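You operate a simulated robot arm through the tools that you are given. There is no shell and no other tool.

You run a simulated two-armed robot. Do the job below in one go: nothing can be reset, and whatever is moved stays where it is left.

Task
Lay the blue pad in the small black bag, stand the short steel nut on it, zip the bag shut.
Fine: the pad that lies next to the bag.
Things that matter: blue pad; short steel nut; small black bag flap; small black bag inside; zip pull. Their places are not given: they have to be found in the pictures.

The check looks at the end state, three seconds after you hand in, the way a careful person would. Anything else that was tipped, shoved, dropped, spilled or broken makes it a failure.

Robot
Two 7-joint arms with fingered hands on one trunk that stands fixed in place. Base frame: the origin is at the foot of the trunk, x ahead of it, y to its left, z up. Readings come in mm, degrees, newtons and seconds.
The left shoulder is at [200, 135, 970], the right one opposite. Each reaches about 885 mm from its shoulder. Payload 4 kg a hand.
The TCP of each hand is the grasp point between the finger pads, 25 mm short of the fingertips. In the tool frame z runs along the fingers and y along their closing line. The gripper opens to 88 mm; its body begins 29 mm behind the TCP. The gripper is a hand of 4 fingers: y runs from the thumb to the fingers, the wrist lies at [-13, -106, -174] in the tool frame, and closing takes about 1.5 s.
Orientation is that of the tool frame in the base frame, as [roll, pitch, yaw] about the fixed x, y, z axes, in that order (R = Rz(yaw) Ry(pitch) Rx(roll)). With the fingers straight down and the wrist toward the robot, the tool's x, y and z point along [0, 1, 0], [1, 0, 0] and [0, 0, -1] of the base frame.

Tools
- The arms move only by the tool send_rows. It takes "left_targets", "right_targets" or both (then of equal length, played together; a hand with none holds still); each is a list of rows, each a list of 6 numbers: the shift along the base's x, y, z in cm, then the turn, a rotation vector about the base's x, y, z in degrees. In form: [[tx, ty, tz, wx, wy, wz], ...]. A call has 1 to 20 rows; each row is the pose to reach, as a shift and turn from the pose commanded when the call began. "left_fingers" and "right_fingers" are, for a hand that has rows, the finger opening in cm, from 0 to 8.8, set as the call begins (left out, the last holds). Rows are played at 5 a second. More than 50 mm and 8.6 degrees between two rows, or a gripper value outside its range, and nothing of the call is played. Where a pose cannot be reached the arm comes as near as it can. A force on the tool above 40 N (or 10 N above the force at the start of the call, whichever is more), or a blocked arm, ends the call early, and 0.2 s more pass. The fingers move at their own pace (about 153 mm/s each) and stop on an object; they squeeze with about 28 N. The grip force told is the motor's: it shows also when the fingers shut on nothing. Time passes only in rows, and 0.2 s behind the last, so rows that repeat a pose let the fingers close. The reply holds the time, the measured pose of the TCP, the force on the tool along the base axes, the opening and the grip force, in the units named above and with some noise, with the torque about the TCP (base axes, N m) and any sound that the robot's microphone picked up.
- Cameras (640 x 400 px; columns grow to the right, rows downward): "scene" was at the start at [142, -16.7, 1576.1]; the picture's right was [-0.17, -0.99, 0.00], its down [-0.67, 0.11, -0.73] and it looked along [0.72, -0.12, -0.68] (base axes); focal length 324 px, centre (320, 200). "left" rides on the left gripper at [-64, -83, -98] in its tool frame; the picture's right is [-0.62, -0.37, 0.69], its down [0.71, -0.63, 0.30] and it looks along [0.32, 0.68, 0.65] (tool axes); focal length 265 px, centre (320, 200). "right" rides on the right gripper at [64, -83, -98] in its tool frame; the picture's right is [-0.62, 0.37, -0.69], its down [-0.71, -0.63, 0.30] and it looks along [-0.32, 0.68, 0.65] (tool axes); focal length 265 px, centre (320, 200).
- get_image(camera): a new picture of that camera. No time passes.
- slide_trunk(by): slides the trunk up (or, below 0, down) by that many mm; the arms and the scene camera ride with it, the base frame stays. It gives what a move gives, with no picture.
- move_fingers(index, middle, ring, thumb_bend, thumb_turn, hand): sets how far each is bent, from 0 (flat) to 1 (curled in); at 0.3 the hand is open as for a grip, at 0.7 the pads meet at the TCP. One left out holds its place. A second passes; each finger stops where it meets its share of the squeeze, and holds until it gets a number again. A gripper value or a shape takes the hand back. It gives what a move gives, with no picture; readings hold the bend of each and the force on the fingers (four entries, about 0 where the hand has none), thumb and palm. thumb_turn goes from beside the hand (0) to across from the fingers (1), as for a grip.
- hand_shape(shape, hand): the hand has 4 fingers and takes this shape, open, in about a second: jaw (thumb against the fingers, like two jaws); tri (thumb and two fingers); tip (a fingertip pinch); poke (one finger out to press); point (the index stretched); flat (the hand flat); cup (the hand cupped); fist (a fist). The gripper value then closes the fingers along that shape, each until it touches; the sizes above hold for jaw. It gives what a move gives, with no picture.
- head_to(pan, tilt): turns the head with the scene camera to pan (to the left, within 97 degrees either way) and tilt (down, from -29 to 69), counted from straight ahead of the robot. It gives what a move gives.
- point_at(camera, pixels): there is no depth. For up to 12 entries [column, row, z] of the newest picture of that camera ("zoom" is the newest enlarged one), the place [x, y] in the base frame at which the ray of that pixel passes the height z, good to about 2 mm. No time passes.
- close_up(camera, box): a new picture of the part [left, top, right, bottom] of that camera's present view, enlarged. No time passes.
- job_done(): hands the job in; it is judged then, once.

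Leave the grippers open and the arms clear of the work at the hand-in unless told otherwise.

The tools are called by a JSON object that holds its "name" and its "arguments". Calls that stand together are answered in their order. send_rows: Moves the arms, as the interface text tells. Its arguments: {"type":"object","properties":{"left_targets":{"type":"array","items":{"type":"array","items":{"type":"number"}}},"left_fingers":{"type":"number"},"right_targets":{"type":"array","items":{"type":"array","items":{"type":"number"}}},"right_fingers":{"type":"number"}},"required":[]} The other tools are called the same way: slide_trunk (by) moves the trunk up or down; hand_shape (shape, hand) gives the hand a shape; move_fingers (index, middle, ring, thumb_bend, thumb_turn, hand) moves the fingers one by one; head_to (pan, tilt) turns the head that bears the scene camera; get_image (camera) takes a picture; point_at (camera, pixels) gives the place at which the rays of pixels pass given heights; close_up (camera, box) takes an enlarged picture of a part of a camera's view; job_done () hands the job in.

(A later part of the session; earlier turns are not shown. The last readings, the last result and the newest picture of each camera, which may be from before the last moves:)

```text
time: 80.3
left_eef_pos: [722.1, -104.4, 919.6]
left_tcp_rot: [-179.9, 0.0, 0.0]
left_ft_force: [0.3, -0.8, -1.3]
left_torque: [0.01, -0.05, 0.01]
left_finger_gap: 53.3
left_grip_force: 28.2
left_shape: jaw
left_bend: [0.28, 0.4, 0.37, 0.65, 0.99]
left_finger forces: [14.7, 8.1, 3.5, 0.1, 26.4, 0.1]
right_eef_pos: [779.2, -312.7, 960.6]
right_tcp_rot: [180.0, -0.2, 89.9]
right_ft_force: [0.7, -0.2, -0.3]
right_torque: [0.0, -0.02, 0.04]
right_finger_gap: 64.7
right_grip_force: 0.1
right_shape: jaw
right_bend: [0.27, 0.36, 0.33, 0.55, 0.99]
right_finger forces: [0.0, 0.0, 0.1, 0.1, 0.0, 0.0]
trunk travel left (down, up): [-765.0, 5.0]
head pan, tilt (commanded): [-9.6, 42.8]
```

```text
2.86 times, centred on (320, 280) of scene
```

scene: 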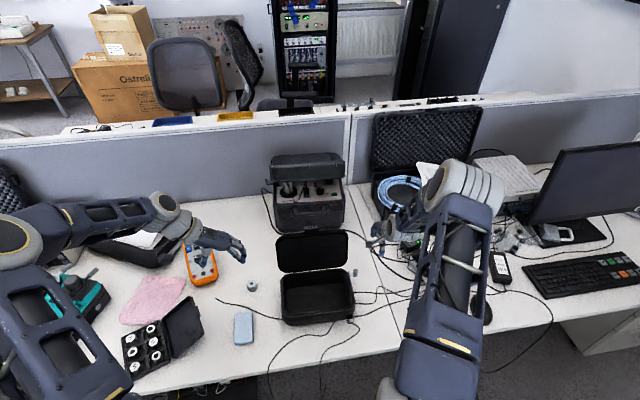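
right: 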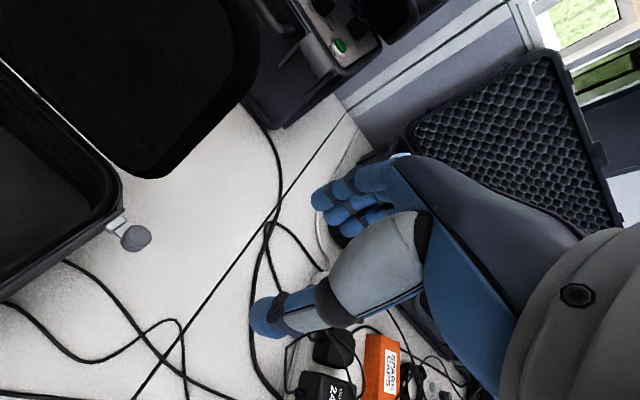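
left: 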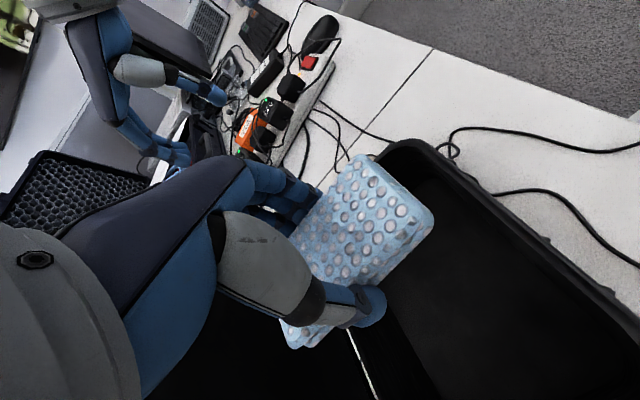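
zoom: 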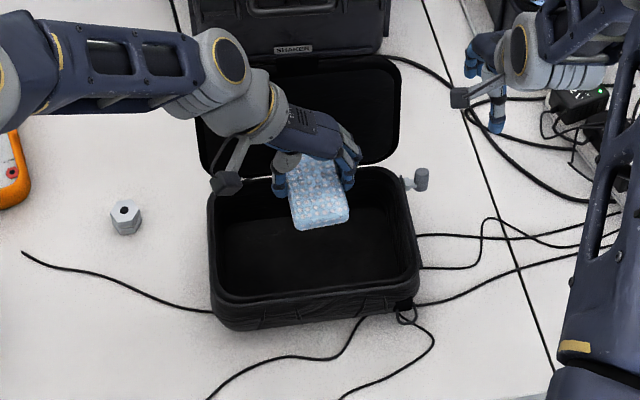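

The pad is over the bag, spanning about x 672–772. Lowering to z 840 first, checking clearances.

{"name": "send_rows", "arguments": {"left_targets": [[0, 0, -2.0, 0, 0, 0], [0, 0, -4.0, 0, 0, 0], [0, 0, -6.0, 0, 0, 0], [0, 0, -8.0, 0, 0, 0], [0, 0, -8.0, 0, 0, 0]]}}

{"name": "get_image", "arguments": {"camera": "left"}}

{"name": "close_up", "arguments": {"camera": "scene", "box": [250, 220, 390, 330]}}

```text
time: 81.5
left_eef_pos: [723.3, -104.2, 839.5]
left_tcp_rot: [180.0, -0.1, 0.0]
left_ft_force: [0.0, 0.5, 0.1]
left_torque: [-0.03, -0.02, 0.0]
left_finger_gap: 53.1
left_grip_force: 27.6
left_shape: jaw
left_bend: [0.28, 0.4, 0.37, 0.65, 0.99]
left_finger forces: [14.7, 8.1, 3.5, 0.0, 26.6, 0.0]
right_eef_pos: [777.8, -311.6, 960.6]
right_tcp_rot: [-179.9, -0.1, 90.0]
right_ft_force: [0.6, -0.1, 0.7]
right_torque: [-0.05, -0.01, -0.01]
right_finger_gap: 64.9
right_grip_force: 0.0
right_shape: jaw
right_bend: [0.27, 0.36, 0.33, 0.55, 0.99]
right_finger forces: [0.1, 0.0, 0.0, 0.0, 0.0, 0.0]
trunk travel left (down, up): [-765.0, 5.0]
head pan, tilt (commanded): [-9.6, 42.8]
```

```text
taken
```

left: 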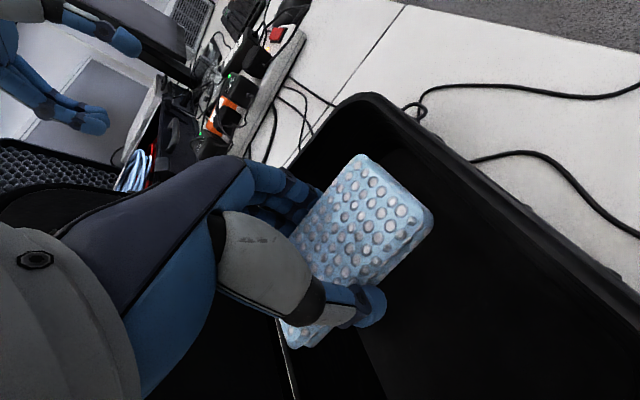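

```text
3.64 times, centred on (320, 275) of scene
```

zoom: 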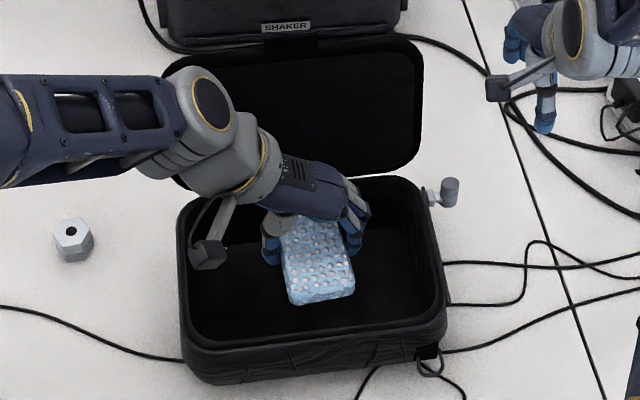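

The pad's rear end looks close to the back wall in the left view, around (288,345). I'll check positions there before lowering further.

{"name": "point_at", "arguments": {"camera": "left", "pixels": [[288, 345, 808], [288, 345, 825], [294, 385, 808], [432, 225, 825], [360, 160, 825], [370, 95, 808], [640, 305, 808]]}}

{"name": "close_up", "arguments": {"camera": "left", "box": [220, 230, 420, 400]}}

```text
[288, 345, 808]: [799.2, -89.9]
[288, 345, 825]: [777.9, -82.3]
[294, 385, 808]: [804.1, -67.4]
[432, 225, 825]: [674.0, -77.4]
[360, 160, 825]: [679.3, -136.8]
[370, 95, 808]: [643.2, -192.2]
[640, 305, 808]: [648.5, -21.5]
```

```text
2.35 times, centred on (320, 315) of left
```

zoom: 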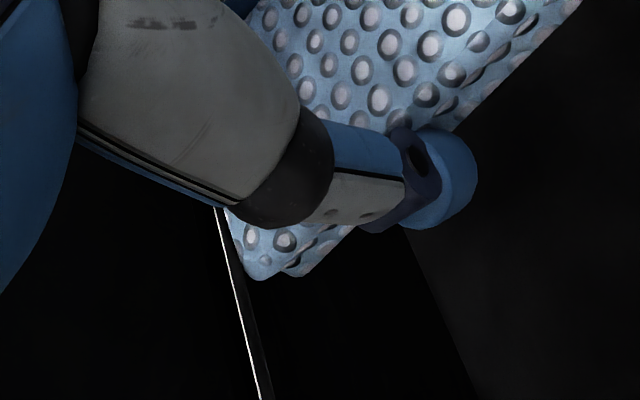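

The back wall is at about x 800 and the pad's rear end at about x 778, so it fits. I'll shift 5 mm toward me and lower into the bag to z 785.

{"name": "send_rows", "arguments": {"left_targets": [[-0.3, 0, -1.0, 0, 0, 0], [-0.5, 0, -2.2, 0, 0, 0], [-0.5, 0, -3.4, 0, 0, 0], [-0.5, 0, -4.6, 0, 0, 0], [-0.5, 0, -5.5, 0, 0, 0], [-0.5, 0, -5.5, 0, 0, 0]]}}

{"name": "get_image", "arguments": {"camera": "left"}}

{"name": "close_up", "arguments": {"camera": "scene", "box": [250, 220, 390, 330]}}

```text
time: 82.9
left_eef_pos: [718.7, -104.7, 784.3]
left_tcp_rot: [180.0, 0.0, 0.0]
left_ft_force: [0.2, 0.0, -0.7]
left_torque: [0.01, -0.02, -0.02]
left_finger_gap: 53.2
left_grip_force: 28.0
left_shape: jaw
left_bend: [0.28, 0.4, 0.37, 0.65, 0.99]
left_finger forces: [14.8, 8.1, 3.5, 0.0, 26.6, 0.1]
right_eef_pos: [779.2, -313.4, 961.3]
right_tcp_rot: [180.0, -0.2, 90.0]
right_ft_force: [-0.2, -0.4, -0.3]
right_torque: [0.02, 0.03, 0.01]
right_finger_gap: 64.6
right_grip_force: 0.1
right_shape: jaw
right_bend: [0.27, 0.36, 0.33, 0.55, 0.99]
right_finger forces: [0.0, 0.0, 0.0, 0.0, 0.1, 0.0]
trunk travel left (down, up): [-765.0, 5.0]
head pan, tilt (commanded): [-9.6, 42.8]
```

```text
taken
```

left: 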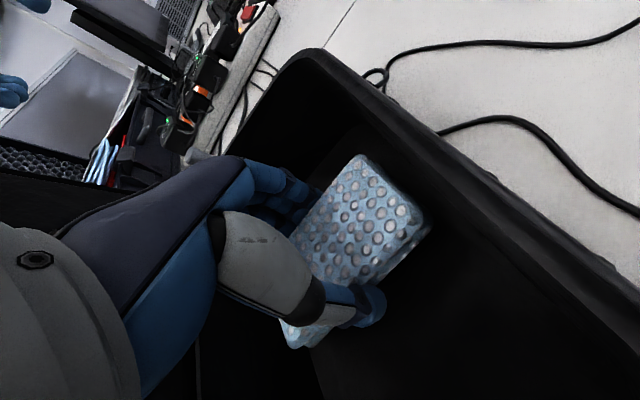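

```text
3.64 times, centred on (320, 275) of scene
```

zoom: 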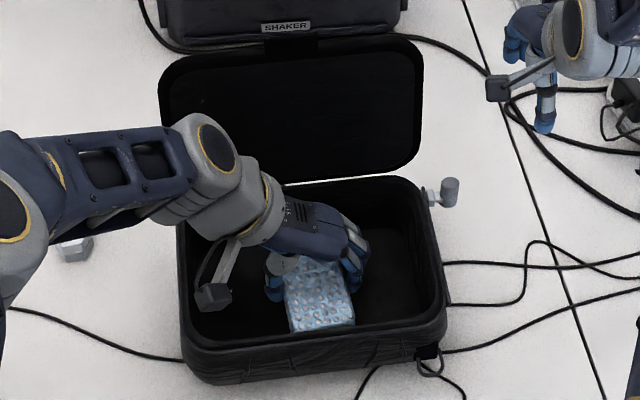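

No contact yet. Going down slowly to z 768.

{"name": "send_rows", "arguments": {"left_targets": [[0, 0, -0.5, 0, 0, 0], [0, 0, -1.0, 0, 0, 0], [0, 0, -1.5, 0, 0, 0], [0, 0, -1.5, 0, 0, 0]]}}

```text
time: 83.9
left_eef_pos: [717.8, -105.6, 770.2]
left_tcp_rot: [-180.0, 0.1, 0.0]
left_ft_force: [-0.1, 0.4, -0.2]
left_torque: [-0.01, 0.04, 0.02]
left_finger_gap: 53.2
left_grip_force: 27.8
left_shape: jaw
left_bend: [0.28, 0.4, 0.37, 0.65, 0.99]
left_finger forces: [14.7, 8.3, 3.6, 0.0, 26.5, 0.1]
right_eef_pos: [778.4, -312.3, 961.1]
right_tcp_rot: [180.0, -0.1, 90.0]
right_ft_force: [0.4, -0.3, 0.7]
right_torque: [-0.01, 0.03, -0.01]
right_finger_gap: 64.9
right_grip_force: 0.1
right_shape: jaw
right_bend: [0.27, 0.36, 0.33, 0.55, 0.99]
right_finger forces: [0.0, 0.0, 0.0, 0.0, 0.1, 0.0]
trunk travel left (down, up): [-765.0, 5.0]
head pan, tilt (commanded): [-9.6, 42.8]
```

At z 770, still no contact. Three more small steps down.

{"name": "send_rows", "arguments": {"left_targets": [[0, 0, -0.3, 0, 0, 0], [0, 0, -0.6, 0, 0, 0], [0, 0, -0.6, 0, 0, 0]]}}

```text
time: 84.7
left_eef_pos: [717.5, -105.7, 764.1]
left_tcp_rot: [180.0, -0.1, 0.0]
left_ft_force: [0.4, 0.4, -0.1]
left_torque: [-0.08, 0.01, 0.0]
left_finger_gap: 53.1
left_grip_force: 27.7
left_shape: jaw
left_bend: [0.28, 0.4, 0.37, 0.65, 0.99]
left_finger forces: [14.7, 8.6, 3.5, 0.0, 26.5, 0.0]
right_eef_pos: [778.5, -311.3, 960.7]
right_tcp_rot: [-180.0, -0.2, 90.0]
right_ft_force: [0.4, 0.6, 0.0]
right_torque: [-0.01, -0.01, 0.0]
right_finger_gap: 64.6
right_grip_force: 0.0
right_shape: jaw
right_bend: [0.27, 0.36, 0.33, 0.55, 0.99]
right_finger forces: [0.0, 0.0, 0.1, 0.1, 0.1, 0.1]
trunk travel left (down, up): [-765.0, 5.0]
head pan, tilt (commanded): [-9.6, 42.8]
```

Near the floor now. One more 3 mm step, then I'll open the fingers.

{"name": "send_rows", "arguments": {"left_targets": [[0, 0, -0.3, 0, 0, 0], [0, 0, -0.3, 0, 0, 0]]}}

{"name": "send_rows", "arguments": {"left_targets": [[0, 0, 0, 0, 0, 0], [0, 0, 0, 0, 0, 0], [0, 0, 0, 0, 0, 0], [0, 0, 0, 0, 0, 0], [0, 0, 0, 0, 0, 0]], "left_fingers": 8.4}}

{"name": "get_image", "arguments": {"camera": "left"}}

{"name": "close_up", "arguments": {"camera": "scene", "box": [250, 220, 390, 330]}}

```text
time: 85.3
left_eef_pos: [718.7, -105.8, 763.7]
left_tcp_rot: [179.9, -0.1, 0.1]
left_ft_force: [-4.2, 1.8, 26.8]
left_torque: [0.13, 0.19, -0.11]
left_finger_gap: 52.8
left_grip_force: 27.3
left_shape: jaw
left_bend: [0.28, 0.4, 0.37, 0.65, 0.99]
left_finger forces: [22.4, 12.5, 3.5, 0.0, 40.3, 0.0]
right_eef_pos: [777.8, -312.6, 961.8]
right_tcp_rot: [180.0, 0.0, 90.1]
right_ft_force: [-0.6, 0.7, -0.2]
right_torque: [0.0, 0.01, -0.02]
right_finger_gap: 64.5
right_grip_force: 0.1
right_shape: jaw
right_bend: [0.27, 0.36, 0.33, 0.55, 0.99]
right_finger forces: [0.0, 0.0, 0.0, 0.1, 0.1, 0.1]
trunk travel left (down, up): [-765.0, 5.0]
head pan, tilt (commanded): [-9.6, 42.8]
```

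```text
time: 85.9
left_eef_pos: [718.1, -109.0, 762.6]
left_tcp_rot: [179.5, -0.2, 0.0]
left_ft_force: [-0.6, 0.4, 2.6]
left_torque: [-0.07, 0.0, 0.05]
left_finger_gap: 83.5
left_grip_force: 0.3
left_shape: jaw
left_bend: [0.32, 0.3, 0.3, 0.31, 0.98]
left_finger forces: [0.1, 2.0, 0.0, 0.0, 0.0, 0.0]
right_eef_pos: [777.6, -311.9, 960.4]
right_tcp_rot: [-179.9, -0.1, 90.0]
right_ft_force: [-0.4, 0.1, 0.1]
right_torque: [-0.02, 0.01, -0.01]
right_finger_gap: 64.9
right_grip_force: 0.0
right_shape: jaw
right_bend: [0.27, 0.36, 0.33, 0.55, 0.99]
right_finger forces: [0.1, 0.0, 0.0, 0.1, 0.1, 0.0]
trunk travel left (down, up): [-765.0, 5.0]
head pan, tilt (commanded): [-9.6, 42.8]
stopped in row 2 (left hand): the force on the tool passed its limit at 41 N (the readings are from after the stop); the commanded pose is now the measured one
```

```text
taken
```

left: 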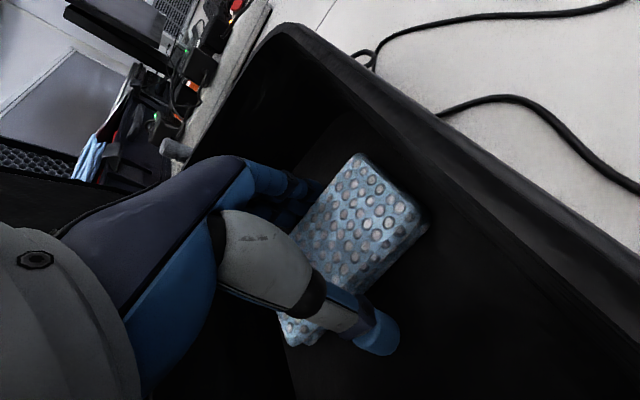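

```text
3.64 times, centred on (320, 275) of scene
```

zoom: 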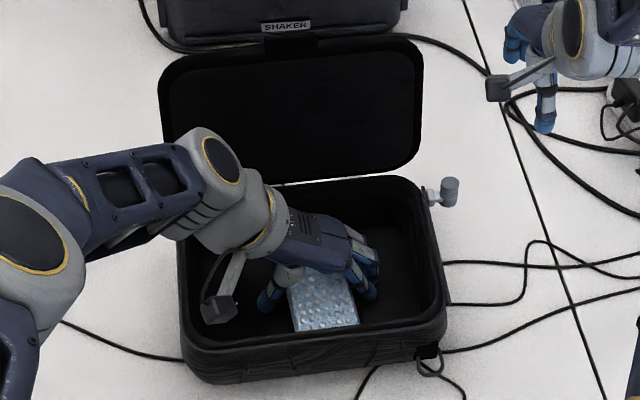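

The pad is released on the bag floor; the tips briefly pressed the floor. I'll raise the left hand straight up.

{"name": "send_rows", "arguments": {"left_targets": [[0, 0, 1.0, 0, 0, 0], [0, 0, 2.5, 0, 0, 0], [0, 0, 5, 0, 0, 0], [0, 0, 9, 0, 0, 0], [0, 0, 13, 0, 0, 0], [0, 1, 17.5, 0, 0, 0], [0, 4, 20, 0, 0, 0]], "left_fingers": 8.8}}

{"name": "get_image", "arguments": {"camera": "left"}}

{"name": "close_up", "arguments": {"camera": "scene", "box": [250, 220, 390, 330]}}

```text
time: 87.5
left_eef_pos: [718.7, -69.6, 963.8]
left_tcp_rot: [179.7, 0.0, -0.1]
left_ft_force: [-0.2, 0.4, 0.2]
left_torque: [0.01, 0.0, 0.01]
left_finger_gap: 87.7
left_grip_force: 0.1
left_shape: jaw
left_bend: [0.3, 0.3, 0.3, 0.3, 0.98]
left_finger forces: [0.0, 0.0, 0.0, 0.0, 0.0, 0.0]
right_eef_pos: [779.1, -312.9, 960.1]
right_tcp_rot: [180.0, -0.1, 90.0]
right_ft_force: [-0.7, 0.4, -0.1]
right_torque: [-0.03, 0.02, -0.02]
right_finger_gap: 64.4
right_grip_force: 0.2
right_shape: jaw
right_bend: [0.27, 0.36, 0.33, 0.55, 0.99]
right_finger forces: [0.0, 0.0, 0.0, 0.1, 0.0, 0.1]
trunk travel left (down, up): [-765.0, 5.0]
head pan, tilt (commanded): [-9.6, 42.8]
```

```text
taken
```

left: 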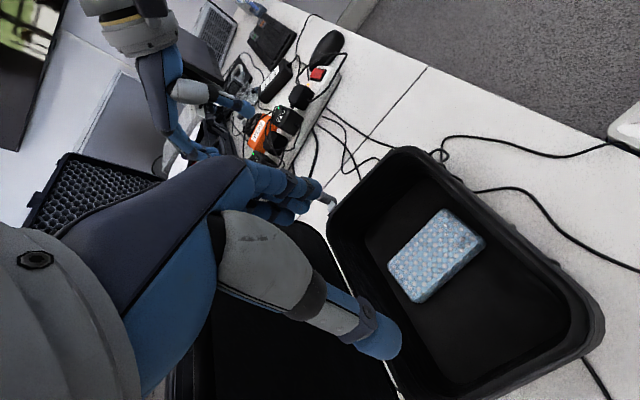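

```text
3.64 times, centred on (320, 275) of scene
```

zoom: 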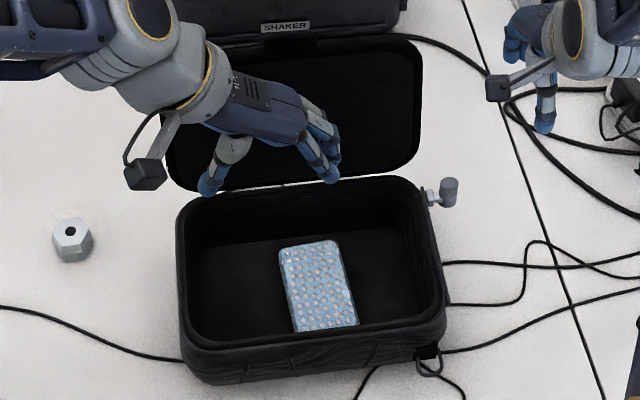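

The pad lies flat in the bag. Now the nut: I'll zoom in on it to get its position and the direction of its flats.

{"name": "close_up", "arguments": {"camera": "scene", "box": [235, 270, 275, 300]}}

{"name": "point_at", "arguments": {"camera": "scene", "pixels": [[251.5, 283, 750], [251.5, 283, 755], [251.5, 283, 760]]}}

```text
13.33 times, centred on (255, 285) of scene
```

zoom: 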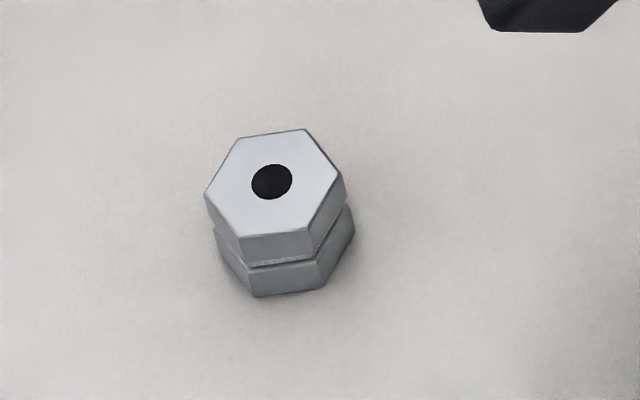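

```text
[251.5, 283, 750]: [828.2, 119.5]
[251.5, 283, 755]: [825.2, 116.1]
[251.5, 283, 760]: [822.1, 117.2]
```

Reading the six top corners of the nut at z 755, plus the bottom front corners at z 725.

{"name": "point_at", "arguments": {"camera": "zoom", "pixels": [[204, 193, 755], [238, 137, 755], [305, 129, 755], [344, 178, 755], [310, 230, 755], [240, 238, 755], [272, 182, 755], [258, 297, 725], [322, 289, 725], [354, 228, 730]]}}

```text
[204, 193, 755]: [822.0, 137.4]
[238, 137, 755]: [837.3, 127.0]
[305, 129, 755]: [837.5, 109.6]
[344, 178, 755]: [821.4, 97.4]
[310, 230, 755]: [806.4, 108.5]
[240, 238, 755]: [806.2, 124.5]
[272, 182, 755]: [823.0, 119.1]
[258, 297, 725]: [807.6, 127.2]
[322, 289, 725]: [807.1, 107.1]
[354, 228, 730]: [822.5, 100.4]
```

The nut stands at (822,117.5), with flats facing ±x (31 mm across) and z 725–755. The left hand goes left first, away from the open lid, then forward, turning 30° so its closing line meets a pair of flats.

{"name": "send_rows", "arguments": {"left_targets": [[0, 3.8, 0, 0, 0, 4], [0, 7.6, 0, 0, 0, 8], [0, 11.4, 0, 0, 0, 12], [0, 15.2, 0, 0, 0, 16], [0, 18.7, 0, 0, 0, 20], [3.5, 18.7, -2, 0, 0, 25], [7.0, 18.7, -4, 0, 0, 30], [10.3, 18.7, -6.4, 0, 0, 30], [10.3, 18.7, -6.4, 0, 0, 30]]}}

{"name": "get_image", "arguments": {"camera": "left"}}

{"name": "close_up", "arguments": {"camera": "scene", "box": [180, 220, 320, 330]}}

```text
time: 89.5
left_eef_pos: [819.7, 118.0, 899.4]
left_tcp_rot: [179.7, 0.0, 30.1]
left_ft_force: [-0.4, -0.2, 0.0]
left_torque: [-0.07, -0.01, 0.0]
left_finger_gap: 87.7
left_grip_force: 0.1
left_shape: jaw
left_bend: [0.3, 0.3, 0.3, 0.3, 0.98]
left_finger forces: [0.0, 0.0, 0.0, 0.0, 0.0, 0.0]
right_eef_pos: [779.3, -312.3, 960.1]
right_tcp_rot: [179.9, -0.1, 90.0]
right_ft_force: [-0.9, 0.2, -0.1]
right_torque: [-0.02, 0.0, 0.0]
right_finger_gap: 65.0
right_grip_force: 0.0
right_shape: jaw
right_bend: [0.27, 0.36, 0.33, 0.55, 0.99]
right_finger forces: [0.0, 0.0, 0.0, 0.1, 0.0, 0.0]
trunk travel left (down, up): [-765.0, 5.0]
head pan, tilt (commanded): [-9.6, 42.8]
```

```text
taken
```

left: 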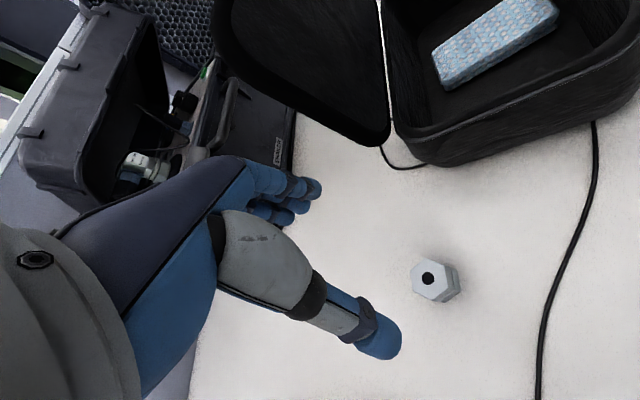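

```text
3.64 times, centred on (250, 275) of scene
```

zoom: 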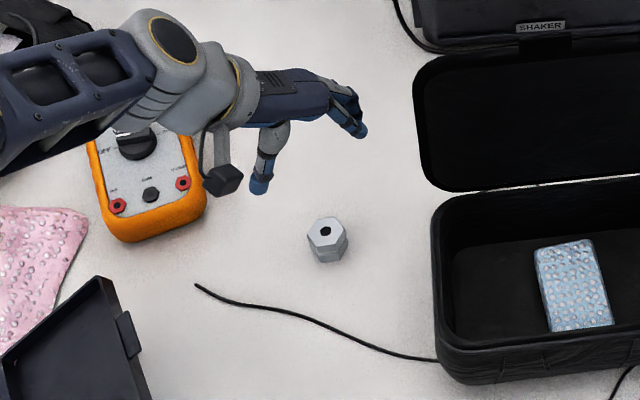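

Cross-checking the nut position from the left camera, its hole at (428,279), and where the multimeter's near corner is.

{"name": "point_at", "arguments": {"camera": "left", "pixels": [[428, 279, 755], [428, 279, 750], [410, 265, 755], [447, 262, 755], [450, 297, 755]]}}

{"name": "point_at", "arguments": {"camera": "zoom", "pixels": [[205, 215, 740], [205, 215, 760]]}}

```text
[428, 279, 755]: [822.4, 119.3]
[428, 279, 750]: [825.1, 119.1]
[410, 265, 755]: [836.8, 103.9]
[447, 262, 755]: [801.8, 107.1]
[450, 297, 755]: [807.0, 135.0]
```

```text
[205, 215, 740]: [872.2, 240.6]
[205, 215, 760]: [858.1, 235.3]
```

Both cameras agree on (822,118.5). Descending over the nut to z 764 with the fingers open.

{"name": "send_rows", "arguments": {"left_targets": [[0.1, 0, -3.5, 0, 0, 0], [0.2, 0, -7.0, 0, 0, 0], [0.2, 0, -10.0, 0, 0, 0], [0.2, 0, -12.0, 0, 0, 0], [0.2, 0, -13.4, 0, 0, 0], [0.2, 0, -13.4, 0, 0, 0]]}}

{"name": "get_image", "arguments": {"camera": "left"}}

{"name": "close_up", "arguments": {"camera": "scene", "box": [200, 240, 300, 320]}}

```text
time: 90.9
left_eef_pos: [819.4, 116.0, 779.9]
left_tcp_rot: [179.7, 0.0, 30.0]
left_ft_force: [-0.4, 0.6, -1.3]
left_torque: [-0.01, 0.02, 0.0]
left_finger_gap: 87.6
left_grip_force: 0.0
left_shape: jaw
left_bend: [0.3, 0.3, 0.3, 0.3, 0.98]
left_finger forces: [0.0, 0.1, 0.0, 0.0, 0.1, 0.0]
left hand out of reach, approached as far as the arm can: row 4, 5, 6
right_eef_pos: [777.5, -312.0, 961.0]
right_tcp_rot: [179.8, -0.2, 89.9]
right_ft_force: [-0.2, 0.5, -1.0]
right_torque: [0.01, 0.01, 0.0]
right_finger_gap: 65.0
right_grip_force: 0.0
right_shape: jaw
right_bend: [0.27, 0.36, 0.33, 0.55, 0.99]
right_finger forces: [0.1, 0.0, 0.0, 0.0, 0.0, 0.0]
trunk travel left (down, up): [-765.0, 5.0]
head pan, tilt (commanded): [-9.6, 42.8]
```

```text
taken
```

left: 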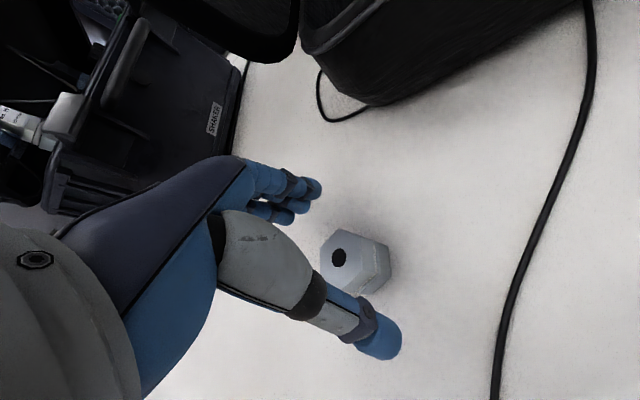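

```text
5.00 times, centred on (250, 280) of scene
```

zoom: 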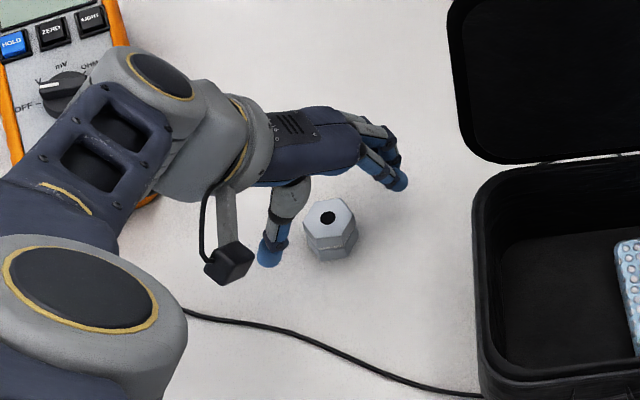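

The arm stopped at z 780: a reach limit with this yaw, and no contact. I'll raise a bit, turn the hand to yaw 90° (closing along x, onto the ±x flats), and try descending from there.

{"name": "send_rows", "arguments": {"left_targets": [[0, 0, 2.5, 0, 0, 0], [0, 0, 5, 0, 0, 7.5], [0, 0.1, 5, 0, 0, 15], [0.1, 0.1, 5, 0, 0, 22.5], [0.1, 0.2, 5, 0, 0, 30], [0.2, 0.2, 5, 0, 0, 37.5], [0.2, 0.2, 5, 0, 0, 45], [0.2, 0.2, 5, 0, 0, 52.5], [0.2, 0.2, 5, 0, 0, 60]]}}

{"name": "send_rows", "arguments": {"left_targets": [[0, 0, -1.5, 0, 0, 0], [0, 0, -3, 0, 0, 0], [0, 0, -4, 0, 0, 0], [0, 0, -5, 0, 0, 0]]}}

{"name": "get_image", "arguments": {"camera": "left"}}

{"name": "close_up", "arguments": {"camera": "scene", "box": [200, 240, 300, 320]}}

```text
time: 92.9
left_eef_pos: [821.4, 119.2, 829.2]
left_tcp_rot: [179.7, 0.1, 90.2]
left_ft_force: [-0.8, -0.6, 0.5]
left_torque: [0.0, 0.01, 0.03]
left_finger_gap: 87.5
left_grip_force: 0.0
left_shape: jaw
left_bend: [0.3, 0.3, 0.3, 0.3, 0.98]
left_finger forces: [0.0, 0.0, 0.0, 0.0, 0.0, 0.1]
right_eef_pos: [778.2, -312.5, 960.2]
right_tcp_rot: [-180.0, -0.1, 90.0]
right_ft_force: [0.0, -0.2, 0.3]
right_torque: [-0.04, 0.02, -0.03]
right_finger_gap: 64.9
right_grip_force: 0.1
right_shape: jaw
right_bend: [0.27, 0.36, 0.33, 0.55, 0.99]
right_finger forces: [0.0, 0.0, 0.0, 0.0, 0.0, 0.0]
trunk travel left (down, up): [-765.0, 5.0]
head pan, tilt (commanded): [-9.6, 42.8]
```

```text
time: 93.9
left_eef_pos: [822.7, 117.8, 778.9]
left_tcp_rot: [179.6, 0.0, 90.0]
left_ft_force: [0.1, 0.2, -0.4]
left_torque: [-0.01, 0.02, -0.01]
left_finger_gap: 87.7
left_grip_force: 0.1
left_shape: jaw
left_bend: [0.3, 0.3, 0.3, 0.3, 0.98]
left_finger forces: [0.0, 0.1, 0.0, 0.0, 0.0, 0.0]
right_eef_pos: [778.3, -312.1, 961.0]
right_tcp_rot: [179.9, -0.1, 90.0]
right_ft_force: [-1.0, -0.5, 0.2]
right_torque: [0.0, 0.02, 0.01]
right_finger_gap: 64.8
right_grip_force: 0.2
right_shape: jaw
right_bend: [0.27, 0.36, 0.33, 0.55, 0.99]
right_finger forces: [0.1, 0.1, 0.0, 0.0, 0.0, 0.0]
trunk travel left (down, up): [-765.0, 5.0]
head pan, tilt (commanded): [-9.6, 42.8]
```

```text
taken
```

left: 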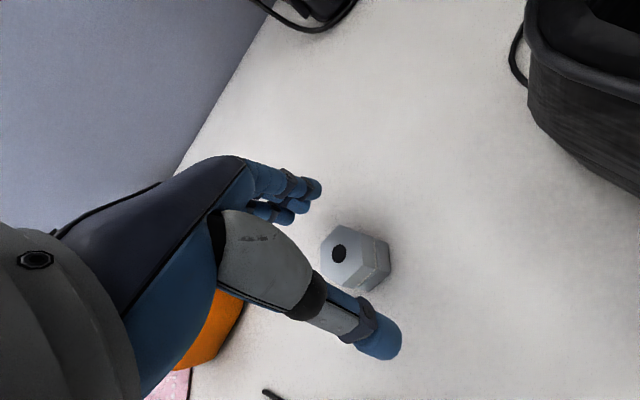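

```text
5.00 times, centred on (250, 280) of scene
```

zoom: 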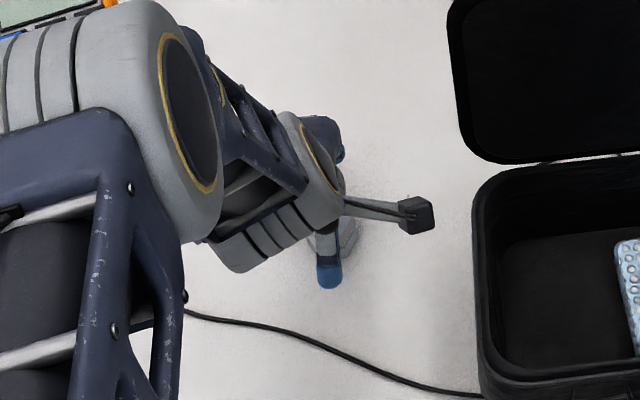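

With yaw 90° the descent works: (823,118,779), no reach warning. Down 15 mm more, then close.

{"name": "send_rows", "arguments": {"left_targets": [[0, 0.05, -0.5, 0, 0, 0], [0, 0.05, -1.0, 0, 0, 0], [0, 0.05, -1.4, 0, 0, 0], [0, 0.05, -1.4, 0, 0, 0]]}}

{"name": "get_image", "arguments": {"camera": "left"}}

```text
time: 94.9
left_eef_pos: [821.3, 120.4, 765.3]
left_tcp_rot: [179.7, 0.1, 90.0]
left_ft_force: [-0.1, 0.0, -0.2]
left_torque: [-0.01, 0.03, 0.01]
left_finger_gap: 87.7
left_grip_force: 0.0
left_shape: jaw
left_bend: [0.3, 0.3, 0.3, 0.3, 0.98]
left_finger forces: [0.0, 0.0, 0.1, 0.0, 0.0, 0.0]
right_eef_pos: [777.3, -311.8, 960.9]
right_tcp_rot: [179.9, -0.2, 90.0]
right_ft_force: [0.1, 0.7, 0.0]
right_torque: [0.02, 0.02, 0.01]
right_finger_gap: 64.9
right_grip_force: 0.1
right_shape: jaw
right_bend: [0.27, 0.36, 0.33, 0.55, 0.99]
right_finger forces: [0.0, 0.0, 0.0, 0.1, 0.1, 0.0]
trunk travel left (down, up): [-765.0, 5.0]
head pan, tilt (commanded): [-9.6, 42.8]
```

```text
taken
```

left: 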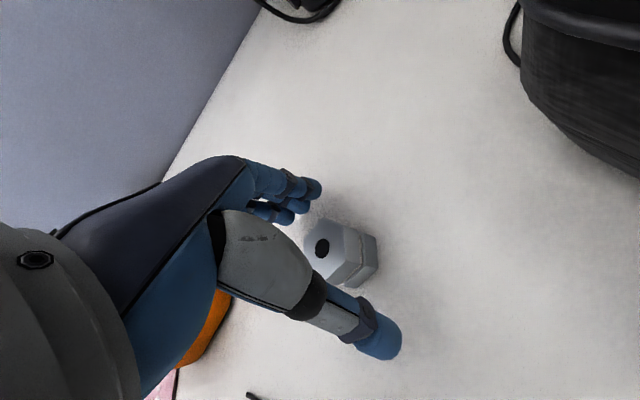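

The nut stands centred between thumb and fingers. Closing on it.

{"name": "send_rows", "arguments": {"left_targets": [[0, 0, 0, 0, 0, 0], [0, 0, 0, 0, 0, 0], [0, 0, 0, 0, 0, 0], [0, 0, 0, 0, 0, 0], [0, 0, 0, 0, 0, 0], [0, 0, 0, 0, 0, 0]], "left_fingers": 1.0}}

{"name": "get_image", "arguments": {"camera": "left"}}

{"name": "close_up", "arguments": {"camera": "left", "box": [250, 170, 420, 330]}}

```text
time: 96.3
left_eef_pos: [822.1, 119.9, 765.6]
left_tcp_rot: [179.7, 0.0, 89.9]
left_ft_force: [-0.6, -0.1, 0.2]
left_torque: [0.0, 0.01, -0.03]
left_finger_gap: 26.9
left_grip_force: 28.1
left_shape: jaw
left_bend: [0.74, 0.53, 0.59, 0.74, 1.0]
left_finger forces: [15.7, 8.4, 0.1, 0.0, 24.3, 0.0]
right_eef_pos: [778.7, -312.1, 961.3]
right_tcp_rot: [179.9, -0.1, 90.0]
right_ft_force: [-0.7, -0.7, -0.5]
right_torque: [0.0, 0.0, -0.02]
right_finger_gap: 64.9
right_grip_force: 0.2
right_shape: jaw
right_bend: [0.27, 0.36, 0.33, 0.55, 0.99]
right_finger forces: [0.1, 0.0, 0.0, 0.0, 0.0, 0.0]
trunk travel left (down, up): [-765.0, 5.0]
head pan, tilt (commanded): [-9.6, 42.8]
```

```text
taken
```

left: 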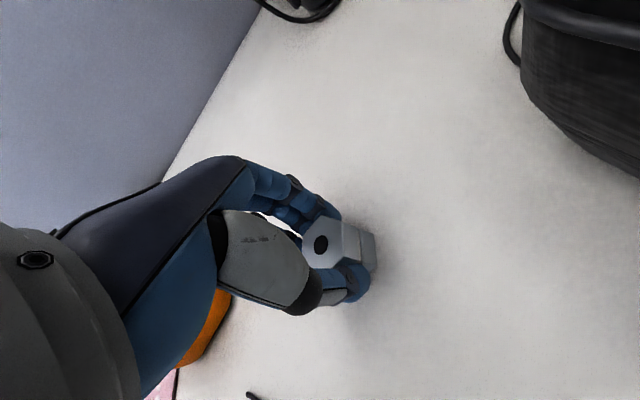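

```text
2.50 times, centred on (335, 250) of left
```

zoom: 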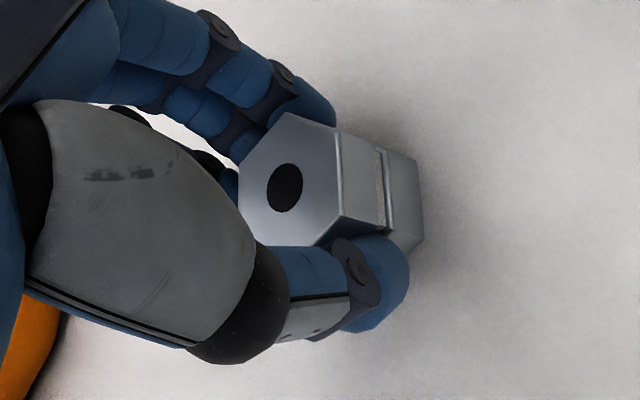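

The nut is gripped (gap 26.9 mm, thumb 24.3 N) and still upright. Lifting it 5 cm to check.

{"name": "send_rows", "arguments": {"left_targets": [[0, 0, 1, 0, 0, 0], [0, 0, 3, 0, 0, 0], [0, 0, 5, 0, 0, 0], [0, 0, 5, 0, 0, 0]]}}

{"name": "close_up", "arguments": {"camera": "left", "box": [250, 170, 420, 330]}}

{"name": "close_up", "arguments": {"camera": "scene", "box": [200, 220, 300, 320]}}

```text
time: 97.3
left_eef_pos: [821.6, 118.1, 815.3]
left_tcp_rot: [179.6, 0.0, 90.1]
left_ft_force: [-0.2, 0.8, -2.1]
left_torque: [0.0, -0.01, -0.05]
left_finger_gap: 27.0
left_grip_force: 28.3
left_shape: jaw
left_bend: [0.74, 0.53, 0.59, 0.74, 1.0]
left_finger forces: [15.8, 8.5, 0.0, 0.0, 24.3, 0.0]
right_eef_pos: [778.7, -313.0, 960.3]
right_tcp_rot: [-180.0, -0.1, 90.0]
right_ft_force: [0.9, -1.0, 0.0]
right_torque: [0.02, 0.01, 0.02]
right_finger_gap: 64.5
right_grip_force: 0.0
right_shape: jaw
right_bend: [0.27, 0.36, 0.33, 0.55, 0.99]
right_finger forces: [0.1, 0.0, 0.0, 0.1, 0.1, 0.0]
trunk travel left (down, up): [-765.0, 5.0]
head pan, tilt (commanded): [-9.6, 42.8]
```

```text
2.50 times, centred on (335, 250) of left
```

zoom: 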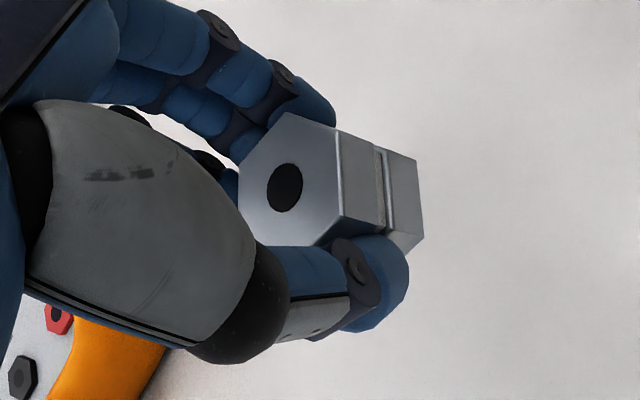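

```text
4.00 times, centred on (250, 270) of scene
```

zoom: 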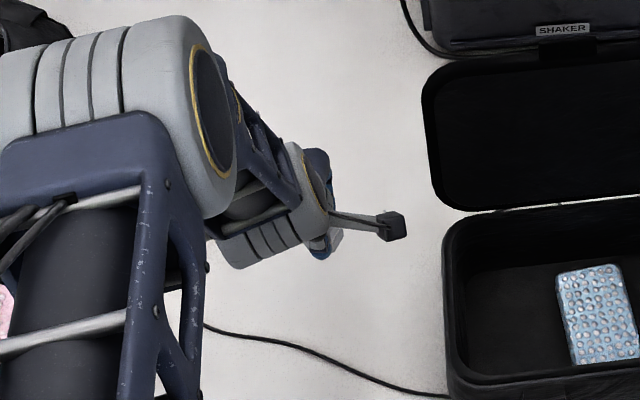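

The nut is held upright and firmly. I'll carry it up and back toward me first, away from the lid.

{"name": "send_rows", "arguments": {"left_targets": [[0, 0, 4, 0, 0, 0], [-2, 0, 8, 0, 0, 0], [-5.5, 0, 11.5, 0, 0, 0], [-9.5, 0, 12, 0, 0, 0], [-12, 0, 12, 0, 0, 0]]}}

{"name": "send_rows", "arguments": {"left_targets": [[0.1, -1.0, 0, 0, 0, -8.2], [0.3, -2.5, 0, 0, 0, -16.4], [0.4, -4.5, 0, 0, 0, -24.6], [0.6, -6.5, 0, 0, 0, -32.8], [0.8, -8.5, 0, 0, 0, -41], [1.0, -10.5, 0, 0, 0, -49.2], [1.1, -13, 0, 0, 0, -57.4], [1.3, -15.5, 0, 0, 0, -65.6], [1.5, -18, 0, 0, 0, -73.8], [1.6, -20.2, 0, 0, 0, -82], [1.7, -22.3, 0, 0, 0, -90], [1.7, -22.3, 0, 0, 0, -90]]}}

{"name": "get_image", "arguments": {"camera": "left"}}

{"name": "close_up", "arguments": {"camera": "scene", "box": [250, 210, 400, 340]}}

```text
time: 98.5
left_eef_pos: [700.9, 120.1, 935.9]
left_tcp_rot: [179.6, -0.1, 90.1]
left_ft_force: [0.5, 0.1, -2.5]
left_torque: [0.01, 0.02, -0.03]
left_finger_gap: 26.8
left_grip_force: 28.2
left_shape: jaw
left_bend: [0.74, 0.53, 0.59, 0.75, 1.0]
left_finger forces: [15.8, 8.6, 0.0, 0.1, 24.3, 0.1]
right_eef_pos: [778.1, -311.9, 960.5]
right_tcp_rot: [-180.0, -0.1, 90.0]
right_ft_force: [-0.1, 0.9, -0.4]
right_torque: [0.01, 0.0, 0.0]
right_finger_gap: 64.7
right_grip_force: 0.1
right_shape: jaw
right_bend: [0.27, 0.36, 0.33, 0.55, 0.99]
right_finger forces: [0.0, 0.0, 0.0, 0.0, 0.1, 0.1]
trunk travel left (down, up): [-765.0, 5.0]
head pan, tilt (commanded): [-9.6, 42.8]
```

```text
time: 101.1
left_eef_pos: [718.1, -103.9, 935.8]
left_tcp_rot: [179.7, 0.0, 0.1]
left_ft_force: [0.2, 0.4, -2.0]
left_torque: [-0.04, 0.02, -0.02]
left_finger_gap: 26.7
left_grip_force: 27.9
left_shape: jaw
left_bend: [0.74, 0.53, 0.59, 0.75, 1.0]
left_finger forces: [15.9, 8.5, 0.0, 0.0, 24.4, 0.1]
right_eef_pos: [778.5, -312.0, 960.7]
right_tcp_rot: [180.0, -0.1, 90.0]
right_ft_force: [0.0, 0.3, -0.7]
right_torque: [0.03, 0.03, -0.02]
right_finger_gap: 65.0
right_grip_force: 0.1
right_shape: jaw
right_bend: [0.27, 0.36, 0.33, 0.55, 0.99]
right_finger forces: [0.0, 0.1, 0.0, 0.1, 0.0, 0.0]
trunk travel left (down, up): [-765.0, 5.0]
head pan, tilt (commanded): [-9.6, 42.8]
```

```text
taken
```

left: 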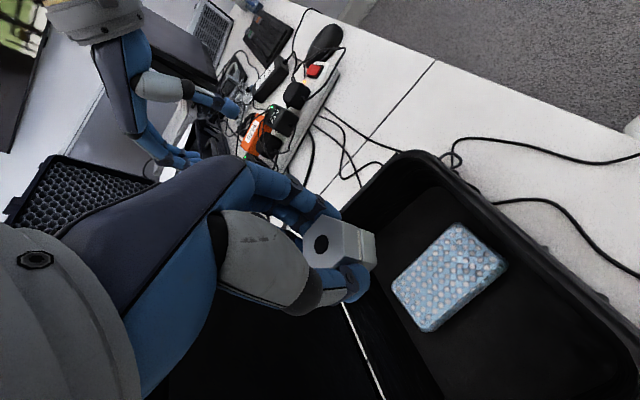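

```text
3.08 times, centred on (325, 275) of scene
```

zoom: 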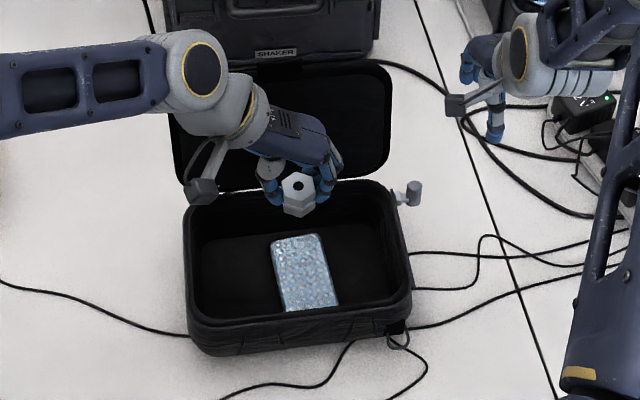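

The nut is over the bag. Measuring where the pad lies now, top at about z 749, from the left view.

{"name": "close_up", "arguments": {"camera": "left", "box": [370, 200, 530, 350]}}

```text
2.67 times, centred on (450, 275) of left
```

zoom: 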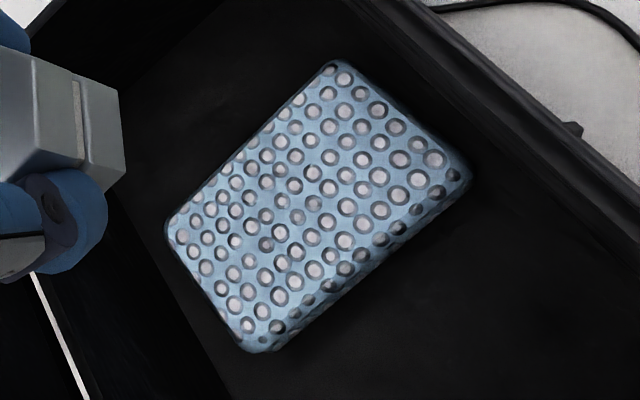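

{"name": "point_at", "arguments": {"camera": "zoom", "pixels": [[335, 65, 748], [465, 168, 748], [260, 340, 748], [170, 225, 748], [308, 198, 748], [308, 198, 742]]}}

{"name": "close_up", "arguments": {"camera": "scene", "box": [290, 270, 350, 320]}}

```text
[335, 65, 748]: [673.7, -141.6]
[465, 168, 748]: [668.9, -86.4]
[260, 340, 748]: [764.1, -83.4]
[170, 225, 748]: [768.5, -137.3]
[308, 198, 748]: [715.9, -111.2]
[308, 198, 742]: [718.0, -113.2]
```

```text
8.00 times, centred on (320, 295) of scene
```

zoom: 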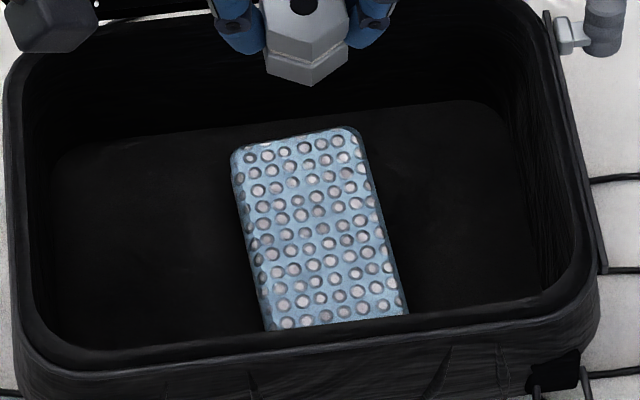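

The pad's centre is at (718,−112). Shifting 8 mm in y and lowering the nut to z 805, where its bottom will be about 15 mm above the pad.

{"name": "send_rows", "arguments": {"left_targets": [[0, -0.4, -2.5, 0, 0, 0], [0, -0.8, -5.0, 0, 0, 0], [0, -0.8, -7.5, 0, 0, 0], [0, -0.8, -10, 0, 0, 0], [0, -0.8, -12, 0, 0, 0], [0, -0.8, -13, 0, 0, 0], [0, -0.8, -13, 0, 0, 0]]}}

{"name": "get_image", "arguments": {"camera": "left"}}

{"name": "close_up", "arguments": {"camera": "scene", "box": [280, 250, 360, 320]}}

```text
time: 102.7
left_eef_pos: [717.1, -111.1, 805.0]
left_tcp_rot: [179.6, 0.0, 0.0]
left_ft_force: [0.4, -0.7, -1.3]
left_torque: [-0.03, 0.01, -0.02]
left_finger_gap: 27.0
left_grip_force: 28.2
left_shape: jaw
left_bend: [0.74, 0.53, 0.59, 0.75, 1.0]
left_finger forces: [15.6, 8.5, 0.0, 0.1, 24.2, 0.0]
right_eef_pos: [777.6, -313.0, 960.8]
right_tcp_rot: [180.0, -0.1, 90.0]
right_ft_force: [-0.4, 0.5, 0.1]
right_torque: [0.0, -0.01, 0.01]
right_finger_gap: 64.9
right_grip_force: 0.1
right_shape: jaw
right_bend: [0.27, 0.36, 0.33, 0.55, 0.99]
right_finger forces: [0.0, 0.0, 0.1, 0.0, 0.0, 0.0]
trunk travel left (down, up): [-765.0, 5.0]
head pan, tilt (commanded): [-9.6, 42.8]
```

```text
taken
```

left: 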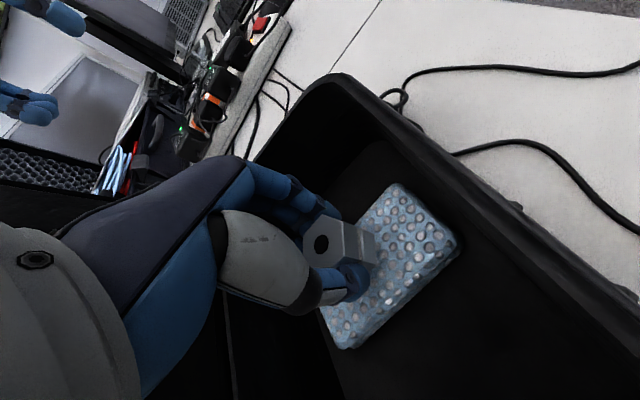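

```text
5.71 times, centred on (320, 285) of scene
```

zoom: 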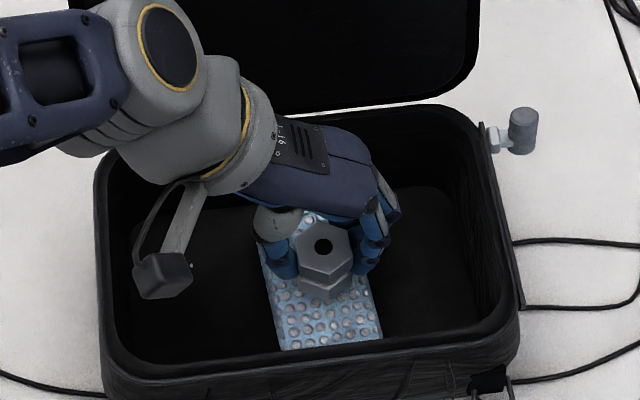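

The nut is centred over the pad. Lowering in small steps to find contact.

{"name": "send_rows", "arguments": {"left_targets": [[0, 0, -0.3, 0, 0, 0], [0, 0, -0.6, 0, 0, 0], [0, 0, -0.9, 0, 0, 0], [0, 0, -1.2, 0, 0, 0], [0, 0, -1.2, 0, 0, 0]]}}

```text
time: 103.9
left_eef_pos: [717.0, -111.6, 793.4]
left_tcp_rot: [179.8, 0.0, 0.1]
left_ft_force: [0.1, 0.0, -2.8]
left_torque: [-0.01, -0.02, 0.03]
left_finger_gap: 26.6
left_grip_force: 27.9
left_shape: jaw
left_bend: [0.74, 0.53, 0.59, 0.75, 1.0]
left_finger forces: [15.7, 8.5, 0.1, 0.0, 24.1, 0.1]
right_eef_pos: [778.4, -312.5, 959.4]
right_tcp_rot: [-180.0, -0.1, 90.0]
right_ft_force: [0.0, -1.1, 0.2]
right_torque: [0.01, -0.01, 0.0]
right_finger_gap: 64.7
right_grip_force: 0.1
right_shape: jaw
right_bend: [0.27, 0.36, 0.33, 0.55, 0.99]
right_finger forces: [0.1, 0.0, 0.0, 0.0, 0.1, 0.0]
trunk travel left (down, up): [-765.0, 5.0]
head pan, tilt (commanded): [-9.6, 42.8]
```

No contact yet at z 793. Continuing 2 mm at a time.

{"name": "send_rows", "arguments": {"left_targets": [[0, 0, -0.2, 0, 0, 0], [0, 0, -0.4, 0, 0, 0], [0, 0, -0.4, 0, 0, 0]]}}

```text
time: 104.7
left_eef_pos: [717.8, -111.7, 791.1]
left_tcp_rot: [179.6, -0.2, 0.1]
left_ft_force: [-0.8, -0.3, 5.4]
left_torque: [-0.06, 0.04, -0.01]
left_finger_gap: 26.9
left_grip_force: 27.4
left_shape: jaw
left_bend: [0.74, 0.53, 0.59, 0.75, 1.0]
left_finger forces: [16.3, 9.0, 0.1, 0.0, 24.9, 0.0]
right_eef_pos: [778.5, -313.1, 960.4]
right_tcp_rot: [179.9, -0.1, 90.0]
right_ft_force: [-1.0, -0.3, 0.0]
right_torque: [0.0, -0.03, 0.0]
right_finger_gap: 65.0
right_grip_force: 0.1
right_shape: jaw
right_bend: [0.27, 0.36, 0.33, 0.55, 0.99]
right_finger forces: [0.1, 0.0, 0.1, 0.0, 0.1, 0.0]
trunk travel left (down, up): [-765.0, 5.0]
head pan, tilt (commanded): [-9.6, 42.8]
```

Contact: 5.4 N up at z 791, so the nut is standing on the pad. Opening the fingers.

{"name": "send_rows", "arguments": {"left_targets": [[0, 0, 0, 0, 0, 0], [0, 0, 0, 0, 0, 0], [0, 0, 0, 0, 0, 0], [0, 0, 0, 0, 0, 0], [0, 0, 0, 0, 0, 0]], "left_fingers": 6.5}}

{"name": "get_image", "arguments": {"camera": "left"}}

{"name": "close_up", "arguments": {"camera": "scene", "box": [280, 250, 360, 320]}}

```text
time: 105.9
left_eef_pos: [717.6, -112.3, 790.3]
left_tcp_rot: [179.7, 0.1, -0.1]
left_ft_force: [0.3, -1.1, -0.1]
left_torque: [0.03, -0.03, -0.04]
left_finger_gap: 64.8
left_grip_force: 0.0
left_shape: jaw
left_bend: [0.27, 0.36, 0.33, 0.55, 0.99]
left_finger forces: [0.0, 0.1, 0.1, 0.1, 0.1, 0.0]
right_eef_pos: [777.7, -311.9, 960.9]
right_tcp_rot: [-180.0, -0.1, 90.0]
right_ft_force: [-0.5, 0.3, 0.0]
right_torque: [0.0, 0.02, -0.01]
right_finger_gap: 64.9
right_grip_force: 0.1
right_shape: jaw
right_bend: [0.27, 0.36, 0.33, 0.55, 0.99]
right_finger forces: [0.1, 0.0, 0.0, 0.0, 0.0, 0.0]
trunk travel left (down, up): [-765.0, 5.0]
head pan, tilt (commanded): [-9.6, 42.8]
```

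```text
taken
```

left: 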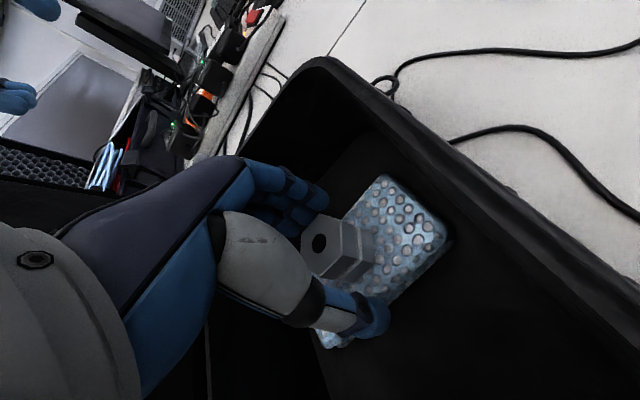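

```text
5.71 times, centred on (320, 285) of scene
```

zoom: 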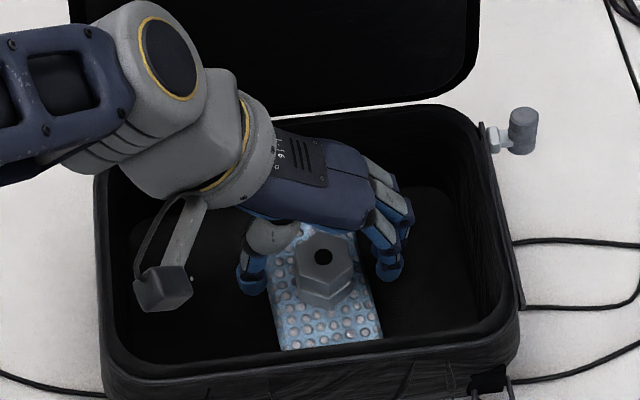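

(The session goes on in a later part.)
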